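You operate a simulated robot arm through the tools that you are given. There is no shell and no other tool. Be economical: measure what you need, move in short steps, check, and stop when the job is done.

You are at the controls of a simulated robot arm. One attempt, no reset.

Task
Put the red spice shaker from the open end of the work table on top of the pack there and the green spice shaker on top of the blue milk carton.

It is judged by the outcome, as a careful person would: the job done as asked, and still so three seconds after it is handed in. It fails if anything else is knocked over, pushed out of place, dropped, spilled or broken.

Robot
A 7-joint arm with a two-finger parallel gripper, fixed in place. Base frame: the origin is at the foot of the arm, x ahead of it, y to its left, z up; the work surface is at about z = 0. Units: m, rad, N and s.
With the tool pointing down near the work surface it reaches from about 0.24 to 0.62 m from the base axis. Its first joint turns from -1.152 to 1.152 rad. Payload 2.6 kg.
The TCP is the grasp point between the finger pads, 0.03 m short of the fingertips. In the tool frame z runs along the fingers and y along their closing line. The gripper opens to 0.094 m. The fingers are 0.028 m wide and 0.01 m thick; the gripper's body (0.05 by 0.096 m) begins 0.055 m behind the TCP.
Orientation is told as [roll, pitch, yaw] about the base's x, y, z axes, in that order, counted from this pose: with the fingers straight down and closing along the base's y, the tool's x points along the base's -x, its y along +y and its z along -z.

Tools
- The arm moves only by the tool drive_tool. Its argument "steps" is a list of rows, each a list of 3 entries, a list of its own where there are three numbers: the turn, a rotation vector about the base's x, y, z in rad, then the shift along the base's x, y, z in m, then the opening, from 0 (shut) to 1 (fully open). In form: [[[rx, ry, rz], [tx, ty, tz], hand], ...]. A call has 1 to 20 rows; each row shifts and turns the commanded pose from where the row before left it. Each row takes 0.2 s and may step no farther than 0.05 m and 0.15 rad from the row before; otherwise, or with a gripper value out of range, the whole call is refused. Where a pose cannot be reached the arm comes as near as it can. A force on the tool above 40 N (or 10 N above the force at the start of the call, whichever is more), or a blocked arm, ends the call early, and 0.2 s more pass. The fingers move at their own pace (about 0.072 m/s each) and stop on an object; they squeeze with about 27 N. The grip force told is the motor's: it shows also when the fingers shut on nothing. Time passes only in rows, and 0.2 s behind the last, so rows that do not move let the fingers close. It gives the time, the measured TCP pose, the force on the tool (base axes), the opening and the grip force at its end, in the units of the frame above (readings bear some noise).
- Cameras (640 x 400 px; columns grow to the right, rows downward): "scene" is fixed at [0.0499, 0.4536, 0.5585]; the picture's right is [-0.62, -0.78, 0.00], its down [-0.52, 0.42, -0.75] and it looks along [0.58, -0.47, -0.67] (base axes); focal length 251 px, centre (320, 200). "wrist" rides on the gripper at [-0.037, 0, -0.058] in the tool frame; the picture's right is [0.00, -1.00, 0.00], its down [0.97, 0.00, -0.24] and it looks along [0.24, 0.00, 0.97] (tool axes); focal length 218 px, centre (320, 200).
- camera(camera): a new picture of that camera. It takes no simulated time.
- pixel_to_xyz(camera, pixels): for up to 12 pixels [column, row] of the newest picture of that camera ("zoom" is the newest enlarged one), the place [x, y, z] in the base frame of the surface seen there, good to about 0.002 m, but the place of the scene camera against the robot may be out by one fixed shift of up to 0.012 m in any direction. It takes no simulated time.
- close_up(camera, box): a new picture of the part [left, top, right, bottom] of that camera's present view, enlarged. It takes no simulated time.
- finish_job(): hands the job in; it is judged then, once.

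Keep the steps short. Do not move on a guess: measure, check each grasp and each placing, and mend mistakes. In all there are 60 turns and 30 pictures (those below and enlarged ones count). Leave the gripper open and the arm clear of the work at the hand-in unless told otherwise, and finish with a single line.

The tools are called after "Call:" by a JSON object that holds its "name" and its "arguments". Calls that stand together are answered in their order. drive_tool: Moves the arm, as the interface text tells. Its arguments: {"type":"object","properties":{"steps":{"type":"array"}},"required":["steps"]} The other tools are called the same way: camera (camera) takes a picture; pixel_to_xyz (camera, pixels) gives the place of the surface under pixels of a picture; close_up (camera, box) takes an enlarged picture of a part of a camera's view; finish_job () hands the job in.

At the start:

```text
t: 0.0
position: [0.3334, 0.1903, 0.3797]
ee_rot: [0.001, 0.001, 0.0]
wrist_force: [0.5, 0.8, 0.1]
width: 0.0942
gripper_force: 0.1
```

scene: 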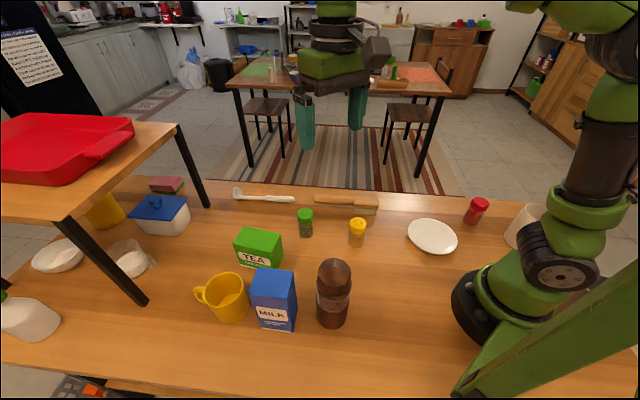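
wrist: 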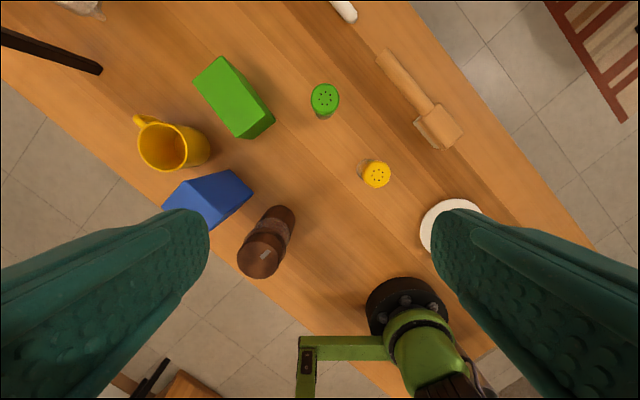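

I see the red shaker at about (476,211), the green at (305,222), a TEA pack at (259,247) and the blue carton at (273,298). I'll enlarge two regions of the scene to be sure, then measure.

Call:
{"name": "close_up", "arguments": {"camera": "scene", "box": [180, 170, 400, 340]}}

Call:
{"name": "close_up", "arguments": {"camera": "scene", "box": [400, 170, 560, 270]}}

Call:
{"name": "pixel_to_xyz", "arguments": {"camera": "scene", "pixels": [[479, 201], [473, 216], [305, 213], [306, 229], [357, 222], [240, 232], [280, 237], [276, 255], [237, 249], [256, 271], [293, 273], [274, 283]]}}

Call:
{"name": "pixel_to_xyz", "arguments": {"camera": "wrist", "pixels": [[324, 98], [376, 173], [218, 60], [197, 85], [240, 136], [272, 120], [235, 172], [250, 192], [208, 226], [166, 204], [265, 262], [440, 215]]}}

```text
2.35 times, centred on (290, 255) of scene
```

zoom: 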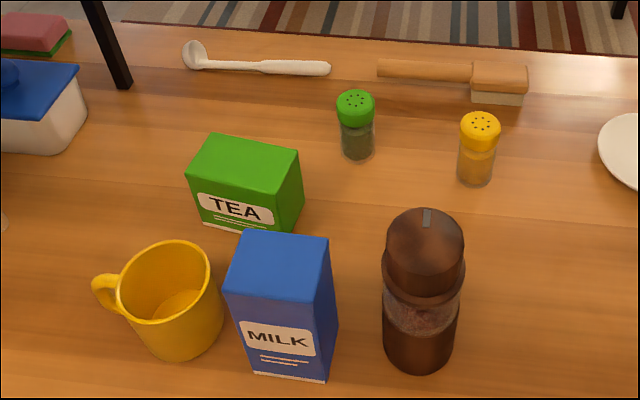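

```text
4.00 times, centred on (480, 220) of scene
```

zoom: 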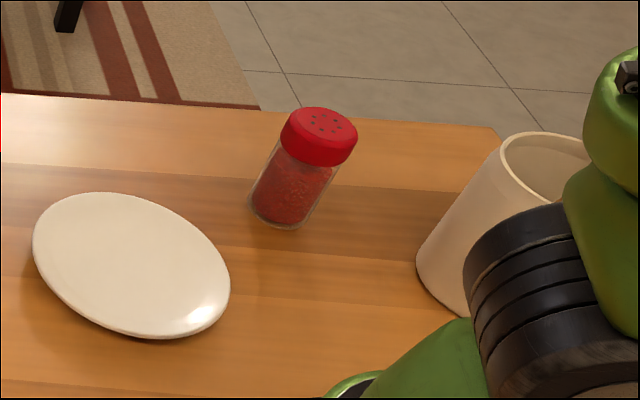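

```text
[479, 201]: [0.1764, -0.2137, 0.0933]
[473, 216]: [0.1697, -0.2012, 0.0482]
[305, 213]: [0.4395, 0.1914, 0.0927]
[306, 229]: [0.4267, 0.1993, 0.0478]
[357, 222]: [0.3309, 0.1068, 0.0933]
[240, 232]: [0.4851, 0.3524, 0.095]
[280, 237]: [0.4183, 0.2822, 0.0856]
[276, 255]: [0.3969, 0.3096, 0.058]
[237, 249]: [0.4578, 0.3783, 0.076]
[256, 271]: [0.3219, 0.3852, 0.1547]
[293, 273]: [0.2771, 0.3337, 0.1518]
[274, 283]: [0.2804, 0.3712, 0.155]
```

```text
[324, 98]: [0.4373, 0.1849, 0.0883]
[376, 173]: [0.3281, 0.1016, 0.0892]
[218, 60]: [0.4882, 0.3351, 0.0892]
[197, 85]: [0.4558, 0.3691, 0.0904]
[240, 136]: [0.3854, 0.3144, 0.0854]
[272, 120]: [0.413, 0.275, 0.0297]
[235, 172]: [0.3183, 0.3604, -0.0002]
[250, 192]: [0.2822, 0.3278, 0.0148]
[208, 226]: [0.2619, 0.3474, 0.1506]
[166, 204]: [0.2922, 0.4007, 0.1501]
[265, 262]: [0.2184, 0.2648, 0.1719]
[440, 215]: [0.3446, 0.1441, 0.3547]
```

The scene camera reads about (+0.003, +0.006, +0.004) m off compared with the wrist camera. Next I'll measure the obstacles: shelf edge and legs, mug, mill, cream cup and plate.

Call:
{"name": "pixel_to_xyz", "arguments": {"camera": "scene", "pixels": [[66, 214], [174, 126], [140, 303], [208, 205], [333, 270], [222, 280], [505, 240], [456, 240], [535, 206], [474, 224], [305, 237], [420, 290]]}}

Call:
{"name": "close_up", "arguments": {"camera": "wrist", "box": [110, 30, 410, 290]}}

```text
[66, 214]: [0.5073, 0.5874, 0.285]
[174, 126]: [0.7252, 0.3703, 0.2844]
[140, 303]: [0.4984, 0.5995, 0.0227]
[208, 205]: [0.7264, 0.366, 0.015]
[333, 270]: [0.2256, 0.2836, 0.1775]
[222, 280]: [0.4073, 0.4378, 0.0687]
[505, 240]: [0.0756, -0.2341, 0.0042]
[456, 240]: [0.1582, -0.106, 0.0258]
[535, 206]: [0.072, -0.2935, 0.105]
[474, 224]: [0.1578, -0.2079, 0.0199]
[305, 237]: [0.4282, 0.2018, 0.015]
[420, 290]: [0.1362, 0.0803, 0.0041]
```

```text
1.54 times, centred on (260, 160) of wrist
```

zoom: 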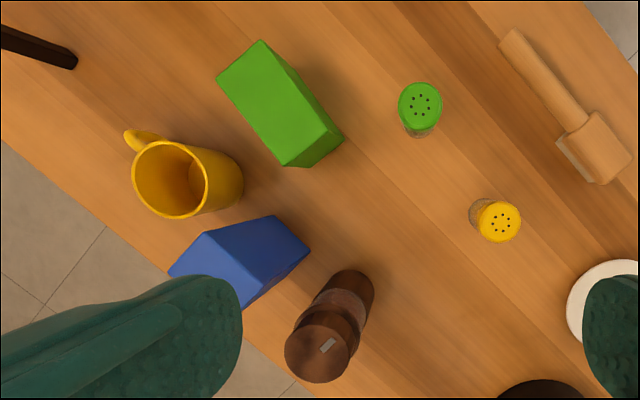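

Now the exact top corners of the pack and the green shaker's cap, from this enlarged view.

Call:
{"name": "pixel_to_xyz", "arguments": {"camera": "zoom", "pixels": [[262, 43], [221, 77], [284, 162], [322, 129], [272, 103], [420, 85], [421, 119], [400, 104], [440, 104], [274, 219], [214, 233], [260, 280]]}}

```text
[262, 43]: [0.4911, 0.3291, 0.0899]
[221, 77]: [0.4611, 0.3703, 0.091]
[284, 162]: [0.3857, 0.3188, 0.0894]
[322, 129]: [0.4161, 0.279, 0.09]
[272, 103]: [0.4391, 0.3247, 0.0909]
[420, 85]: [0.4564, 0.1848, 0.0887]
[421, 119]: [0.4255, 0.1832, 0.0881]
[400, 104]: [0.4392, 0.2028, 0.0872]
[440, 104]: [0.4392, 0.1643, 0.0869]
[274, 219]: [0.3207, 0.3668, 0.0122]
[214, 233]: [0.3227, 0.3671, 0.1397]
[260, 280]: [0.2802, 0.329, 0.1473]
```

Pack top centre is (0.4385, 0.3245, 0.090). The green shaker's centre is (0.439, 0.184), with its cap at 0.088. I'll move above the green shaker, descend to z≈0.20 and check with a picture.

Call:
{"name": "drive_tool", "arguments": {"steps": [[[0, 0, 0], [0.035, -0.002, 0], 0.8], [[0, 0, 0], [0.035, -0.002, 0], 0.8], [[0, 0, 0], [0.0356, -0.0023, 0], 0.8], [[0, 0, 0], [0, 0, -0.045], 0.8], [[0, 0, 0], [0, 0, -0.045], 0.8], [[0, 0, 0], [0, 0, -0.045], 0.8], [[0, 0, 0], [0, 0, -0.045], 0.8], [[0, 0, 0], [0, 0, 0], 0.8]]}}

Call:
{"name": "camera", "arguments": {"camera": "wrist"}}

```text
t: 1.8
position: [0.4381, 0.1839, 0.1982]
ee_rot: [0.0, -0.001, -0.001]
wrist_force: [-0.1, -0.2, 0.5]
width: 0.0751
gripper_force: 0.1
```

```text
24 pictures are left
```

wrist: 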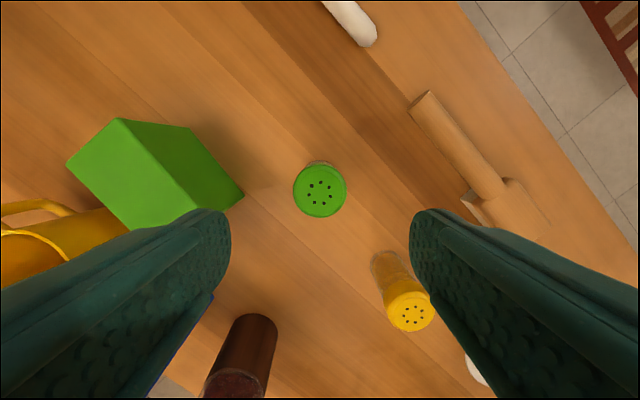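

The cap is centred between the fingers at (320,191). I'll measure its edges at close range.

Call:
{"name": "pixel_to_xyz", "arguments": {"camera": "wrist", "pixels": [[320, 191], [297, 191], [343, 191], [320, 170], [320, 212], [170, 180], [243, 194], [130, 222], [118, 122]]}}

```text
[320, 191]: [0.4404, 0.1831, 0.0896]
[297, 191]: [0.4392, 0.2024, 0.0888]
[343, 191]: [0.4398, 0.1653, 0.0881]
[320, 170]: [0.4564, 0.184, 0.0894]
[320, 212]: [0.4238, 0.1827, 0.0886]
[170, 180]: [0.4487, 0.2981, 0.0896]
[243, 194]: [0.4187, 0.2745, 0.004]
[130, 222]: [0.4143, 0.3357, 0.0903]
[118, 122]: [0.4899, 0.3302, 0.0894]
```

Centre is (0.440, 0.184), which lines up. I'll go straight down to z=0.055 and then close.

Call:
{"name": "drive_tool", "arguments": {"steps": [[[0, 0, 0], [0.001, 0, -0.04], 0.8], [[0, 0, 0], [0.0005, 0, -0.04], 0.8], [[0, 0, 0], [0, 0, -0.035], 0.8], [[0, 0, 0], [0, 0, -0.0285], 0.8], [[0, 0, 0], [0, 0, 0], 0.8], [[0, 0, 0], [0, 0, 0], 0.2], [[0, 0, 0], [0, 0, 0], 0.2], [[0, 0, 0], [0, 0, 0], 0.2], [[0, 0, 0], [0, 0, 0], 0.2]]}}

```text
t: 3.8
position: [0.4388, 0.1837, 0.0559]
ee_rot: [0.0, 0.0, -0.001]
wrist_force: [0.2, -0.2, -0.3]
width: 0.041
gripper_force: 27.1
```

Grasp is firm: width 0.041, 27 N. I'll lift straight up to about z=0.30 and then look at the carton top.

Call:
{"name": "drive_tool", "arguments": {"steps": [[[0, 0, 0], [0, 0, 0.03], 0.2], [[0, 0, 0], [0, 0, 0.04], 0.2], [[0, 0, 0], [0, 0, 0.045], 0.2], [[0, 0, 0], [0, 0, 0.045], 0.2], [[0, 0, 0], [0, 0, 0.045], 0.2], [[0, 0, 0], [0, 0, 0.045], 0.2], [[0, 0, 0], [-0.02, 0.02, 0], 0.2], [[0, 0, 0], [-0.03, 0.03, 0], 0.2], [[0, 0, 0], [-0.02, 0.02, 0], 0.2], [[0, 0, 0], [0, 0, 0], 0.2]]}}

Call:
{"name": "camera", "arguments": {"camera": "wrist"}}

Call:
{"name": "camera", "arguments": {"camera": "scene"}}

```text
t: 6.0
position: [0.3716, 0.2542, 0.3019]
ee_rot: [0.001, 0.002, 0.0]
wrist_force: [-0.5, 1.6, -0.1]
width: 0.0411
gripper_force: 27.2
```

```text
23 pictures are left
```

wrist: 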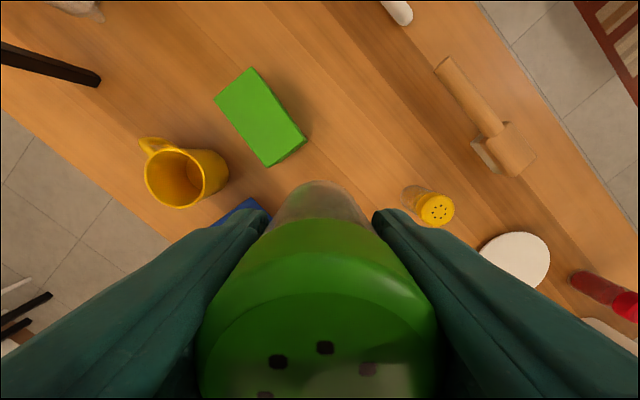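

```text
22 pictures are left
```

scene: 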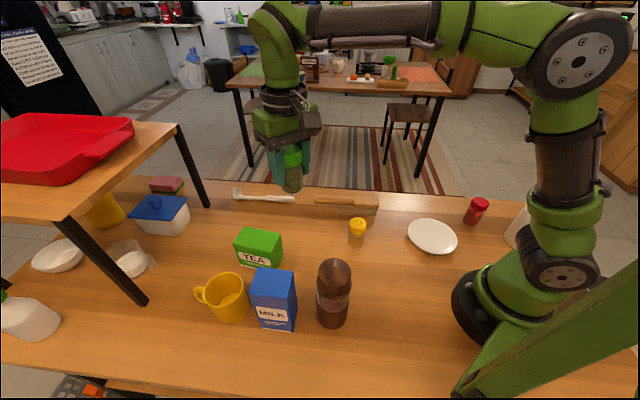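

The scene camera has a clear view of the carton. I'll enlarge the carton and pack together, using the pack's known corners to work out the camera shift.

Call:
{"name": "close_up", "arguments": {"camera": "scene", "box": [220, 220, 320, 340]}}

```text
3.33 times, centred on (270, 280) of scene
```

zoom: 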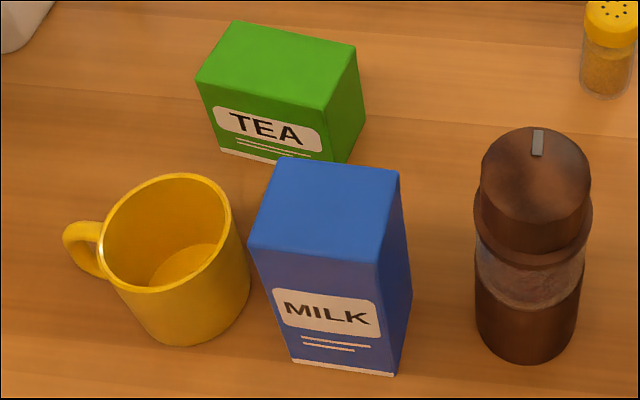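

Call:
{"name": "pixel_to_xyz", "arguments": {"camera": "zoom", "pixels": [[238, 24], [352, 48], [320, 107], [200, 79], [281, 160], [395, 172], [376, 257], [253, 243], [325, 208], [612, 10], [535, 165]]}}

```text
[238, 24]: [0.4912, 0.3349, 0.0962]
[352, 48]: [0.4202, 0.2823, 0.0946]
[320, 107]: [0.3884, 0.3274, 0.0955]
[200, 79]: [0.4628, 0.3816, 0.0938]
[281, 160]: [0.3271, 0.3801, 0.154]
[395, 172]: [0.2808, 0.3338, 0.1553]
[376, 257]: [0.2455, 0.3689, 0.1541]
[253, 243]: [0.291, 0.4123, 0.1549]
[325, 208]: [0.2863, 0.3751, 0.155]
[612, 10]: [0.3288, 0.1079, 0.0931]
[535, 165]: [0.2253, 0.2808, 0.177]
```

Corrected carton top: centre (0.284, 0.367), z≈0.150. The shaker's foot is 0.056 below the TCP, so it should touch at TCP z≈0.206. I'll move over the carton and stop about 1 cm above it.

Call:
{"name": "drive_tool", "arguments": {"steps": [[[0, 0, 0], [-0.018, 0.023, 0], 0.2], [[0, 0, 0], [-0.025, 0.032, 0], 0.2], [[0, 0, 0], [-0.025, 0.032, 0], 0.2], [[0, 0, 0], [-0.0196, 0.026, 0], 0.2], [[0, 0, 0], [0, 0, 0], 0.2], [[0, 0, 0], [0, 0, -0.03], 0.2], [[0, 0, 0], [0, 0, -0.03], 0.2], [[0, 0, 0], [0, 0, -0.02], 0.2], [[0, 0, 0], [0, 0, 0], 0.2]]}}

Call:
{"name": "close_up", "arguments": {"camera": "scene", "box": [200, 180, 360, 340]}}

```text
t: 8.0
position: [0.2848, 0.3693, 0.2238]
ee_rot: [0.0, 0.0, 0.0]
wrist_force: [-1.3, -0.4, -1.0]
width: 0.0414
gripper_force: 27.0
```

```text
2.50 times, centred on (280, 260) of scene
```

zoom: 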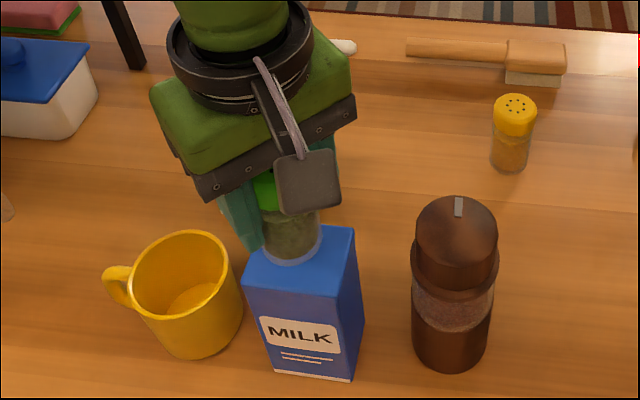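

It looks centred, about 1.8 cm above the carton. I'll correct by (-0.001, -0.002) and lower slowly to near contact.

Call:
{"name": "drive_tool", "arguments": {"steps": [[[0, 0, 0], [-0.001, -0.002, -0.008], 0.2], [[0, 0, 0], [0, 0, -0.005], 0.2], [[0, 0, 0], [0, 0, -0.002], 0.2], [[0, 0, 0], [0, 0, 0], 0.2]]}}

Call:
{"name": "close_up", "arguments": {"camera": "scene", "box": [230, 230, 310, 290]}}

```text
t: 9.0
position: [0.2817, 0.3668, 0.2105]
ee_rot: [0.0, -0.001, -0.001]
wrist_force: [-0.5, -0.7, -0.1]
width: 0.0415
gripper_force: 26.8
```

```text
6.67 times, centred on (270, 260) of scene
```

zoom: 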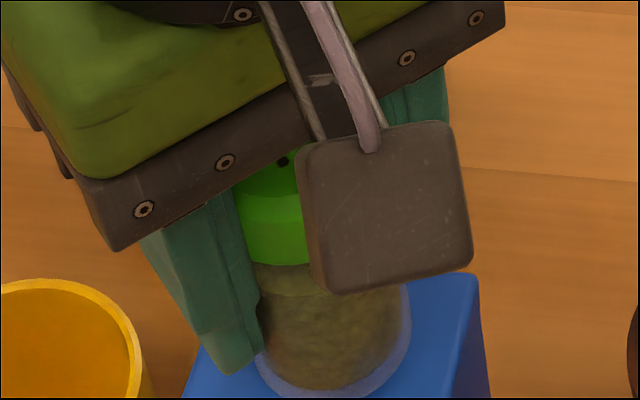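

The foot should be about 4 mm up. I'll lower in 1 mm rows and read the force.

Call:
{"name": "drive_tool", "arguments": {"steps": [[[0, 0, 0], [0, 0, -0.0015], 0.2], [[0, 0, 0], [0, 0, -0.001], 0.2], [[0, 0, 0], [0, 0, -0.001], 0.2], [[0, 0, 0], [0, 0, 0], 0.2]]}}

```text
t: 10.0
position: [0.2812, 0.3659, 0.2069]
ee_rot: [0.001, 0.0, 0.0]
wrist_force: [1.4, 0.2, -0.5]
width: 0.0414
gripper_force: 26.6
```

Call:
{"name": "drive_tool", "arguments": {"steps": [[[0, 0, 0], [0.001, 0.001, -0.001], 0.2], [[0, 0, 0], [0, 0, 0], 0.2]]}}

```text
t: 10.6
position: [0.2822, 0.3665, 0.2062]
ee_rot: [0.001, 0.001, 0.0]
wrist_force: [-1.3, -1.2, 5.0]
width: 0.0408
gripper_force: 26.8
```

Contact at 5 N upward. I'll open partway, then rise straight up and check.

Call:
{"name": "drive_tool", "arguments": {"steps": [[[0, 0, 0], [0, 0, 0], 0.5], [[0, 0, 0], [0, 0, 0], 0.7], [[0, 0, 0], [0, 0, 0], 0.7], [[0, 0, 0], [0, 0, 0.02], 0.7], [[0, 0, 0], [0, 0, 0.03], 0.7], [[0, 0, 0], [0, 0, 0.04], 0.7], [[0, 0, 0], [0, 0, 0.04], 0.7], [[0, 0, 0], [0, 0, 0], 0.7]]}}

Call:
{"name": "close_up", "arguments": {"camera": "scene", "box": [200, 180, 360, 340]}}

```text
t: 12.4
position: [0.2811, 0.3668, 0.3386]
ee_rot: [0.001, -0.001, -0.001]
wrist_force: [-0.6, 0.5, 0.1]
width: 0.0658
gripper_force: 0.0
```

```text
2.50 times, centred on (280, 260) of scene
```

zoom: 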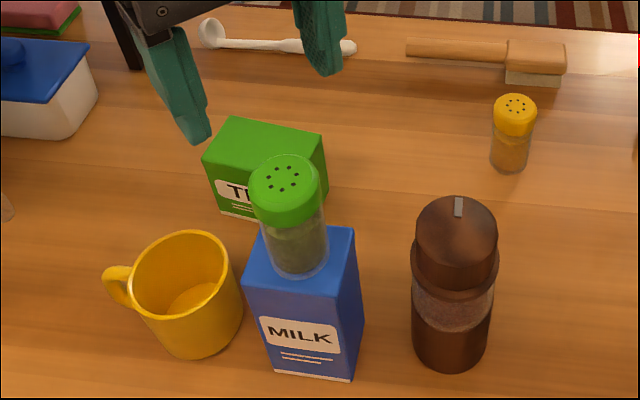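

The green shaker stands upright and centred on the carton. Next I'll carry the empty gripper at z≈0.34 around to the red shaker's side and look from above.

Call:
{"name": "drive_tool", "arguments": {"steps": [[[0, 0, 0], [0.02, -0.03, 0.01], 0.7], [[0, 0, 0], [0.03, -0.04, 0], 0.7], [[0, 0, 0], [0.03, -0.038, 0], 0.7], [[0, 0, 0], [0.01, -0.047, 0], 0.7], [[0, 0, 0], [0.005, -0.048, 0], 0.7], [[0, 0, 0], [0, -0.048, 0], 0.7], [[0, 0, 0], [0, -0.048, 0], 0.7], [[0, 0, 0], [-0.01, -0.047, 0], 0.7], [[0, 0, 0], [-0.01, -0.047, 0], 0.7], [[0, 0, 0], [-0.015, -0.045, 0], 0.7], [[0, 0, 0], [-0.025, -0.04, 0], 0.7], [[0, 0, 0], [-0.03, -0.035, 0], 0.7], [[0, 0, 0], [-0.03, -0.035, -0.02], 0.7], [[0, 0, 0], [-0.025, -0.025, -0.02], 0.7], [[0, 0, 0], [0, 0, 0], 0.7]]}}

Call:
{"name": "camera", "arguments": {"camera": "wrist"}}

```text
refused: row 13 steps farther than a row can; nothing moved
```

```text
17 pictures are left
```

wrist: 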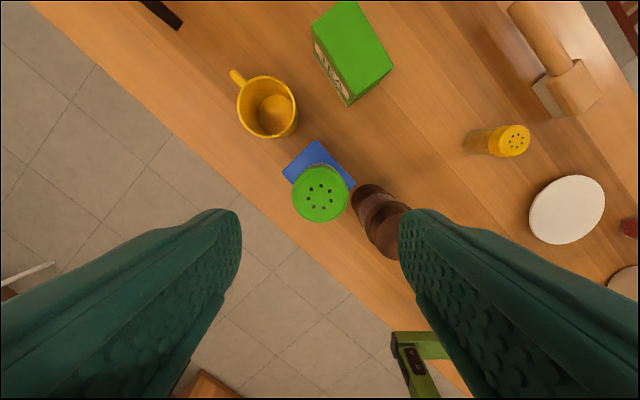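

One row was too long and nothing moved. The same path again with that row shortened.

Call:
{"name": "drive_tool", "arguments": {"steps": [[[0, 0, 0], [0.02, -0.03, 0.01], 0.7], [[0, 0, 0], [0.03, -0.039, 0], 0.7], [[0, 0, 0], [0.03, -0.038, 0], 0.7], [[0, 0, 0], [0.01, -0.047, 0], 0.7], [[0, 0, 0], [0.005, -0.048, 0], 0.7], [[0, 0, 0], [0, -0.048, 0], 0.7], [[0, 0, 0], [0, -0.048, 0], 0.7], [[0, 0, 0], [-0.01, -0.047, 0], 0.7], [[0, 0, 0], [-0.01, -0.047, 0], 0.7], [[0, 0, 0], [-0.015, -0.045, 0], 0.7], [[0, 0, 0], [-0.025, -0.04, 0], 0.7], [[0, 0, 0], [-0.03, -0.035, 0], 0.7], [[0, 0, 0], [-0.03, -0.03, -0.02], 0.7], [[0, 0, 0], [-0.02, -0.02, -0.02], 0.7], [[0, 0, 0], [0, 0, 0], 0.7]]}}

Call:
{"name": "camera", "arguments": {"camera": "wrist"}}

```text
t: 15.6
position: [0.2354, -0.1972, 0.3071]
ee_rot: [0.0, 0.0, 0.0]
wrist_force: [0.2, -0.1, -0.6]
width: 0.0663
gripper_force: 0.0
```

```text
16 pictures are left
```

wrist: 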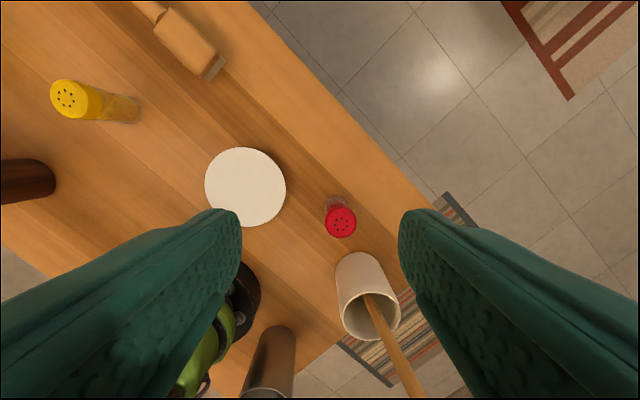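

The red cap is at (341,221). The cream cup holds a tall spoon, so I need to keep clear of it. Measuring the cap, the plate edge, the cup rim and the spoon.

Call:
{"name": "pixel_to_xyz", "arguments": {"camera": "wrist", "pixels": [[341, 221], [327, 221], [355, 221], [341, 209], [341, 235], [341, 295], [399, 310], [370, 300], [395, 350], [415, 390], [284, 200], [338, 257]]}}

Call:
{"name": "camera", "arguments": {"camera": "scene"}}

```text
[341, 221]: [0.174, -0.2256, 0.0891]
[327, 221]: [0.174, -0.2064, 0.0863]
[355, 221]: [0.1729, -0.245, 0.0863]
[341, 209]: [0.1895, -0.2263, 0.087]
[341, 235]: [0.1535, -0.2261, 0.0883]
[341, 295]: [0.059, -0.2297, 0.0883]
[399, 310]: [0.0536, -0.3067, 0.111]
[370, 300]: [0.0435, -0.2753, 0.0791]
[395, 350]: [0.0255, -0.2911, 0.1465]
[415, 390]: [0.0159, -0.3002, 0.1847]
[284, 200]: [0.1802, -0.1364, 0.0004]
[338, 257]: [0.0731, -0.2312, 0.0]
```

```text
15 pictures are left
```

scene: 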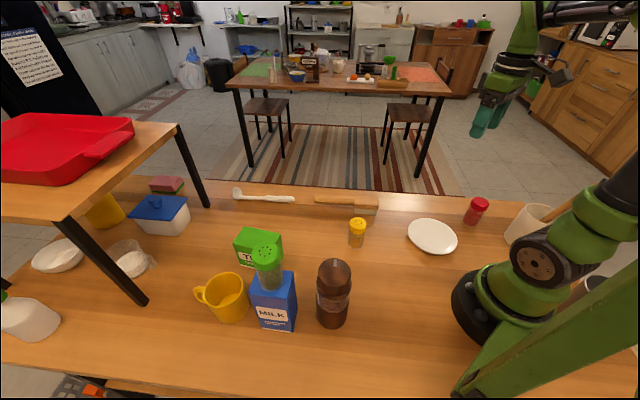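

The red cap's centre is (0.173, -0.226, 0.088). The cup rim and the spoon, which leans toward -x, stay more than 4 cm clear if I close along y. I'll move above it and go down to z≈0.19.

Call:
{"name": "drive_tool", "arguments": {"steps": [[[0, 0, 0], [-0.025, -0.012, 0], 0.7], [[0, 0, 0], [-0.025, -0.012, -0.01], 0.7], [[0, 0, 0], [-0.0124, -0.0048, -0.025], 0.7], [[0, 0, 0], [0, 0, -0.04], 0.7], [[0, 0, 0], [0, 0, -0.04], 0.7], [[0, 0, 0], [0, 0, 0], 0.7]]}}

Call:
{"name": "camera", "arguments": {"camera": "wrist"}}

Call:
{"name": "camera", "arguments": {"camera": "scene"}}

```text
t: 17.0
position: [0.1767, -0.2242, 0.1873]
ee_rot: [0.0, 0.001, 0.0]
wrist_force: [-0.1, -0.9, 0.5]
width: 0.0656
gripper_force: 0.0
```

```text
14 pictures are left
```

wrist: 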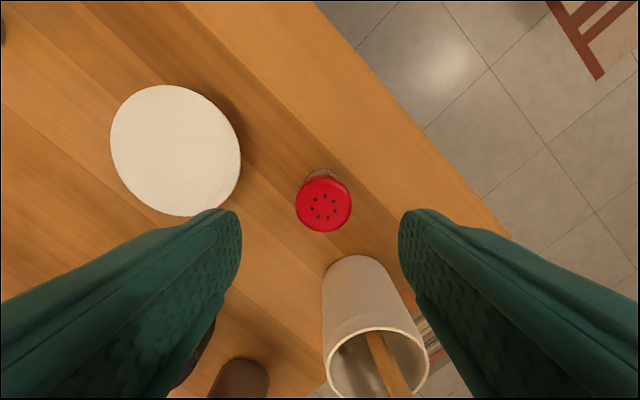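

```text
13 pictures are left
```

scene: 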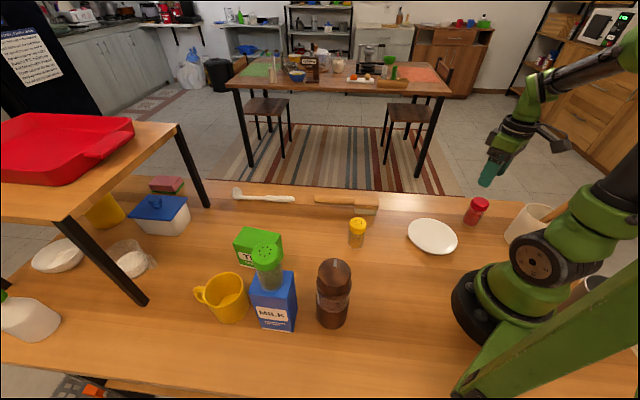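

Call:
{"name": "pixel_to_xyz", "arguments": {"camera": "wrist", "pixels": [[323, 204], [299, 204], [347, 204], [323, 184], [323, 226], [238, 175], [350, 330], [405, 330], [322, 290]]}}

```text
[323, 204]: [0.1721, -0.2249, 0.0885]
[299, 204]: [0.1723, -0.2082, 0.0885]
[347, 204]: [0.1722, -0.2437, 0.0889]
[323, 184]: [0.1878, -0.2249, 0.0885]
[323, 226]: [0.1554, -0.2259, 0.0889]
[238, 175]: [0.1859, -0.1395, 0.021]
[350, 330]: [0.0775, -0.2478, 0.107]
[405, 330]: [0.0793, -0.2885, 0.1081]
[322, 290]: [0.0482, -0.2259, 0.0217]
```

Centre is (0.172, -0.2257) and the cup rim reaches only x≈0.08. Small correction, then straight down to z≈0.056 and close.

Call:
{"name": "drive_tool", "arguments": {"steps": [[[0, 0, 0], [-0.0045, -0.0013, -0.02], 0.7], [[0, 0, 0], [0, 0, -0.035], 0.7], [[0, 0, 0], [0, 0, -0.035], 0.7], [[0, 0, 0], [0, 0, -0.03], 0.7], [[0, 0, 0], [0, 0, -0.0113], 0.7], [[0, 0, 0], [0, 0, 0], 0.7], [[0, 0, 0], [0, 0, 0], 0.2], [[0, 0, 0], [0, 0, 0], 0.2], [[0, 0, 0], [0, 0, 0], 0.2], [[0, 0, 0], [0, 0, 0], 0.2]]}}

```text
t: 19.2
position: [0.1715, -0.2249, 0.0584]
ee_rot: [0.0, -0.002, 0.001]
wrist_force: [-0.4, -0.2, -0.1]
width: 0.0412
gripper_force: 26.6
```

The red shaker is gripped at width 0.041. I'll lift straight up to z≈0.34 and check.

Call:
{"name": "drive_tool", "arguments": {"steps": [[[0, 0, 0], [0, 0, 0.025], 0.2], [[0, 0, 0], [0, 0, 0.04], 0.2], [[0, 0, 0], [0, 0, 0.045], 0.2], [[0, 0, 0], [0, 0, 0.045], 0.2], [[0, 0, 0], [0.01, 0.01, 0.045], 0.2], [[0, 0, 0], [0.02, 0.02, 0.04], 0.2], [[0, 0, 0], [0.025, 0.02, 0.035], 0.2], [[0, 0, 0], [0, 0, 0], 0.2]]}}

Call:
{"name": "camera", "arguments": {"camera": "scene"}}

```text
t: 21.0
position: [0.2271, -0.1732, 0.3357]
ee_rot: [-0.001, 0.0, 0.0]
wrist_force: [0.5, 0.6, -0.1]
width: 0.041
gripper_force: 27.4
```

```text
12 pictures are left
```

scene: 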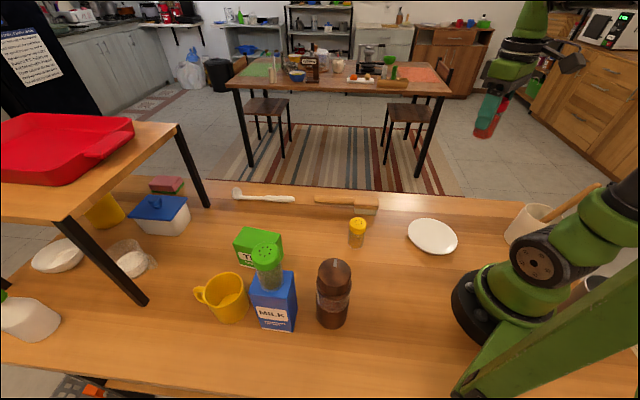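

The red shaker is held upright at (490,115). I'll carry it at z≈0.34 to above the pack centre at (0.4385, 0.3245).

Call:
{"name": "drive_tool", "arguments": {"steps": [[[0, 0, 0], [0.02, 0.02, 0], 0.2], [[0, 0, 0], [0.03, 0.03, 0], 0.2], [[0, 0, 0], [0.03, 0.03, 0], 0.2], [[0, 0, 0], [0.03, 0.03, 0], 0.2], [[0, 0, 0], [0.03, 0.035, 0], 0.2], [[0, 0, 0], [0.02, 0.045, 0], 0.2], [[0, 0, 0], [0.02, 0.045, 0], 0.2], [[0, 0, 0], [0.015, 0.045, 0], 0.2], [[0, 0, 0], [0.01, 0.047, 0], 0.2], [[0, 0, 0], [0.01, 0.047, 0], 0.2], [[0, 0, 0], [0, 0.047, 0], 0.2], [[0, 0, 0], [-0.0036, 0.042, 0], 0.2], [[0, 0, 0], [0, 0.025, 0], 0.2], [[0, 0, 0], [0, 0.0097, 0], 0.2], [[0, 0, 0], [0, 0, 0], 0.2]]}}

Call:
{"name": "camera", "arguments": {"camera": "scene"}}

```text
t: 24.2
position: [0.4342, 0.3126, 0.3333]
ee_rot: [0.001, -0.001, 0.0]
wrist_force: [-0.7, 0.1, 0.1]
width: 0.0413
gripper_force: 27.0
out of reach, approached as far as the arm can: row 14
```

```text
11 pictures are left
```

scene: 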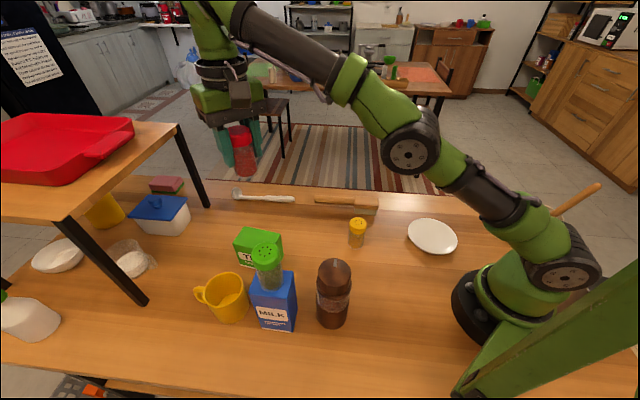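

At this height the target is at the limit of reach, and the TCP stopped 12 mm short. I'll go lower, to z≈0.24, and read the pose again.

Call:
{"name": "drive_tool", "arguments": {"steps": [[[0, 0, 0], [0, 0, -0.03], 0.2], [[0, 0, 0], [0, 0, -0.035], 0.2], [[0, 0, 0], [0, 0, -0.03], 0.2], [[0, 0, 0], [0, 0, 0], 0.2]]}}

```text
t: 25.2
position: [0.4352, 0.3125, 0.2375]
ee_rot: [0.004, -0.001, -0.001]
wrist_force: [-0.3, -0.1, -1.0]
width: 0.041
gripper_force: 26.4
```

Now I'll shift to the pack's centre and lower to about 2 cm above it. Touch is expected at TCP z≈0.147.

Call:
{"name": "drive_tool", "arguments": {"steps": [[[0, 0, 0], [0.0035, 0.012, 0], 0.2], [[0, 0, 0], [0, 0, -0.03], 0.2], [[0, 0, 0], [0, 0, -0.03], 0.2], [[0, 0, 0], [0, 0, -0.01], 0.2], [[0, 0, 0], [0, 0, 0], 0.2]]}}

Call:
{"name": "close_up", "arguments": {"camera": "scene", "box": [190, 170, 350, 290]}}

Call:
{"name": "camera", "arguments": {"camera": "wrist"}}

```text
t: 26.4
position: [0.4384, 0.3238, 0.1688]
ee_rot: [-0.001, 0.002, 0.001]
wrist_force: [0.0, -0.3, -1.2]
width: 0.0413
gripper_force: 27.0
```

```text
3.33 times, centred on (270, 230) of scene
```

zoom: 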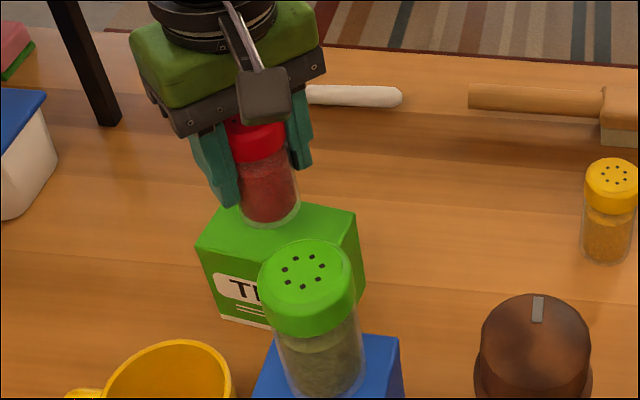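

```text
9 pictures are left
```

wrist: 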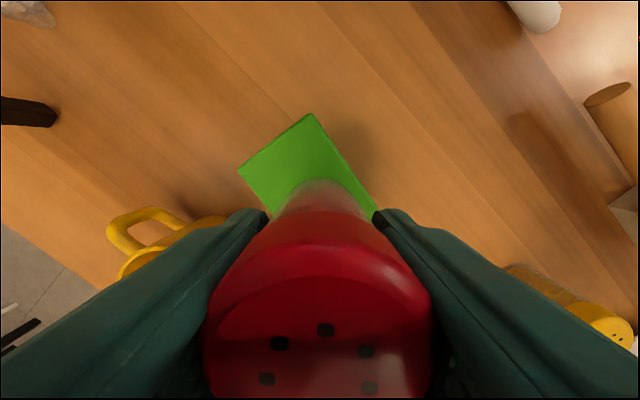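

It is aligned over the pack, with the foot about 2 cm up. I'll lower it to 4 mm and then creep.

Call:
{"name": "drive_tool", "arguments": {"steps": [[[0, 0, 0], [0, 0, -0.01], 0.2], [[0, 0, 0], [0, 0, -0.005], 0.2], [[0, 0, 0], [0, 0, -0.0025], 0.2], [[0, 0, 0], [0, 0, -0.001], 0.2], [[0, 0, 0], [0, 0, 0], 0.2]]}}

```text
t: 27.6
position: [0.4392, 0.3261, 0.1502]
ee_rot: [0.0, 0.001, 0.001]
wrist_force: [-0.3, -0.4, -0.8]
width: 0.0412
gripper_force: 26.5
```

Call:
{"name": "drive_tool", "arguments": {"steps": [[[0, 0, 0], [0, -0.001, -0.001], 0.2], [[0, 0, 0], [0, 0, -0.001], 0.2], [[0, 0, 0], [0, 0, 0], 0.2]]}}

```text
t: 28.4
position: [0.4393, 0.3253, 0.1497]
ee_rot: [-0.001, 0.0, 0.0]
wrist_force: [0.0, 0.3, -1.5]
width: 0.0411
gripper_force: 26.8
```

No contact yet, so 1 mm at a time.

Call:
{"name": "drive_tool", "arguments": {"steps": [[[0, 0, 0], [0, 0, -0.001], 0.2], [[0, 0, 0], [0, 0, 0], 0.2]]}}

```text
t: 29.0
position: [0.4399, 0.3239, 0.1478]
ee_rot: [0.002, 0.0, -0.001]
wrist_force: [-1.0, 1.4, 3.2]
width: 0.0414
gripper_force: 26.4
```

Contact seems to start here, with about 3 N upward. Another 0.5 mm to confirm.

Call:
{"name": "drive_tool", "arguments": {"steps": [[[0, 0, 0], [0, 0, -0.0005], 0.2], [[0, 0, 0], [0, 0, 0], 0.2]]}}

```text
t: 29.6
position: [0.4405, 0.3254, 0.1479]
ee_rot: [0.002, -0.001, -0.001]
wrist_force: [-2.6, -0.4, 10.8]
width: 0.0409
gripper_force: 26.7
```

Contact is confirmed at 10.8 N. I'll ease back 0.5 mm, open, rise straight up and look.

Call:
{"name": "drive_tool", "arguments": {"steps": [[[0, 0, 0], [0, 0, 0.0005], 0.2], [[0, 0, 0], [0, 0, 0], 0.5], [[0, 0, 0], [0, 0, 0], 0.7], [[0, 0, 0], [0, 0, 0], 0.7], [[0, 0, 0], [0, 0, 0.02], 0.7], [[0, 0, 0], [0, 0, 0.03], 0.7], [[0, 0, 0], [0, 0, 0.035], 0.7], [[0, 0, 0], [0, 0, 0.035], 0.7], [[0, 0, 0], [0, 0, 0], 0.7]]}}

Call:
{"name": "camera", "arguments": {"camera": "wrist"}}

Call:
{"name": "close_up", "arguments": {"camera": "scene", "box": [180, 170, 340, 340]}}

```text
t: 31.6
position: [0.4416, 0.3233, 0.2673]
ee_rot: [-0.001, 0.0, 0.0]
wrist_force: [0.2, -0.2, 0.0]
width: 0.0661
gripper_force: 0.1
```

```text
8 pictures are left
```

wrist: 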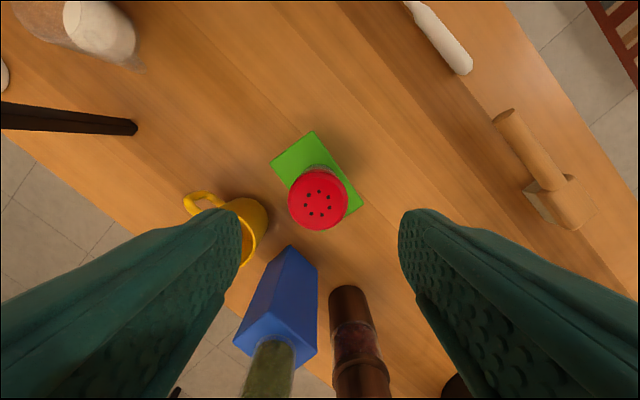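

```text
2.35 times, centred on (260, 255) of scene
```

zoom: 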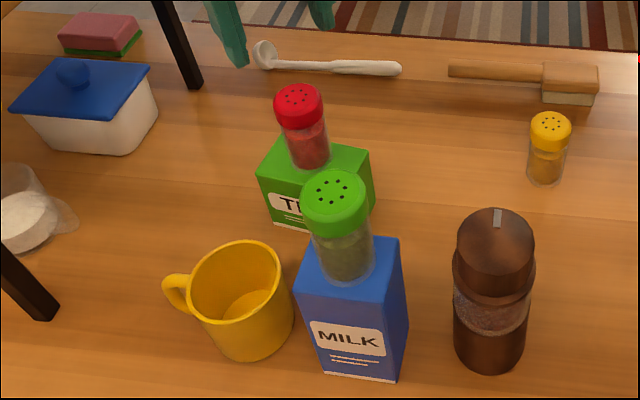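

Both shakers stand upright on their tops. I'll pull the arm up and away over the empty middle of the table, open the gripper fully, and take a last look.

Call:
{"name": "drive_tool", "arguments": {"steps": [[[0, 0, 0], [0, -0.03, 0.02], 0.8], [[0, 0, 0], [0, -0.04, 0.025], 1], [[0, 0, 0], [-0.01, -0.045, 0.01], 1], [[0, 0, 0], [-0.01, -0.045, 0.01], 1], [[0, 0, 0], [-0.01, -0.045, 0.01], 1], [[0, 0, 0], [0, -0.045, 0], 1], [[0, 0, 0], [0, -0.03, 0], 1], [[0, 0, 0], [0, 0, 0], 1], [[0, 0, 0], [0, 0, 0], 1]]}}

Call:
{"name": "camera", "arguments": {"camera": "scene"}}

```text
t: 33.6
position: [0.4101, 0.0459, 0.3401]
ee_rot: [0.001, 0.0, 0.0]
wrist_force: [0.1, -0.2, 0.8]
width: 0.0941
gripper_force: 0.0
```

```text
6 pictures are left
```

scene: 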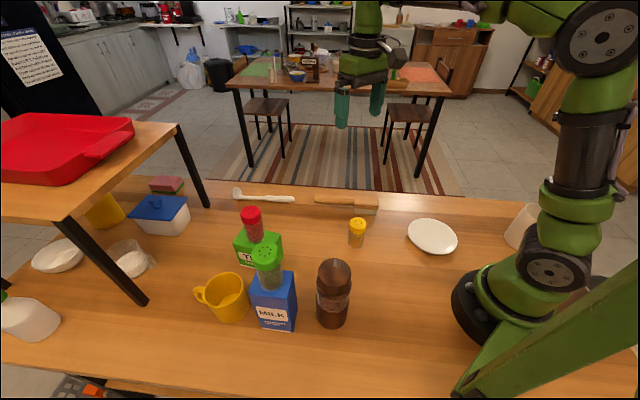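

Both shakers are stable, everything else is where it was, the gripper is open and the arm is clear. Handing in.

Call:
{"name": "finish_job", "arguments": {}}

```text
The job is handed in.
```

The red spice shaker is standing on the tea pack and the green spice shaker on the blue milk carton, with nothing else disturbed.
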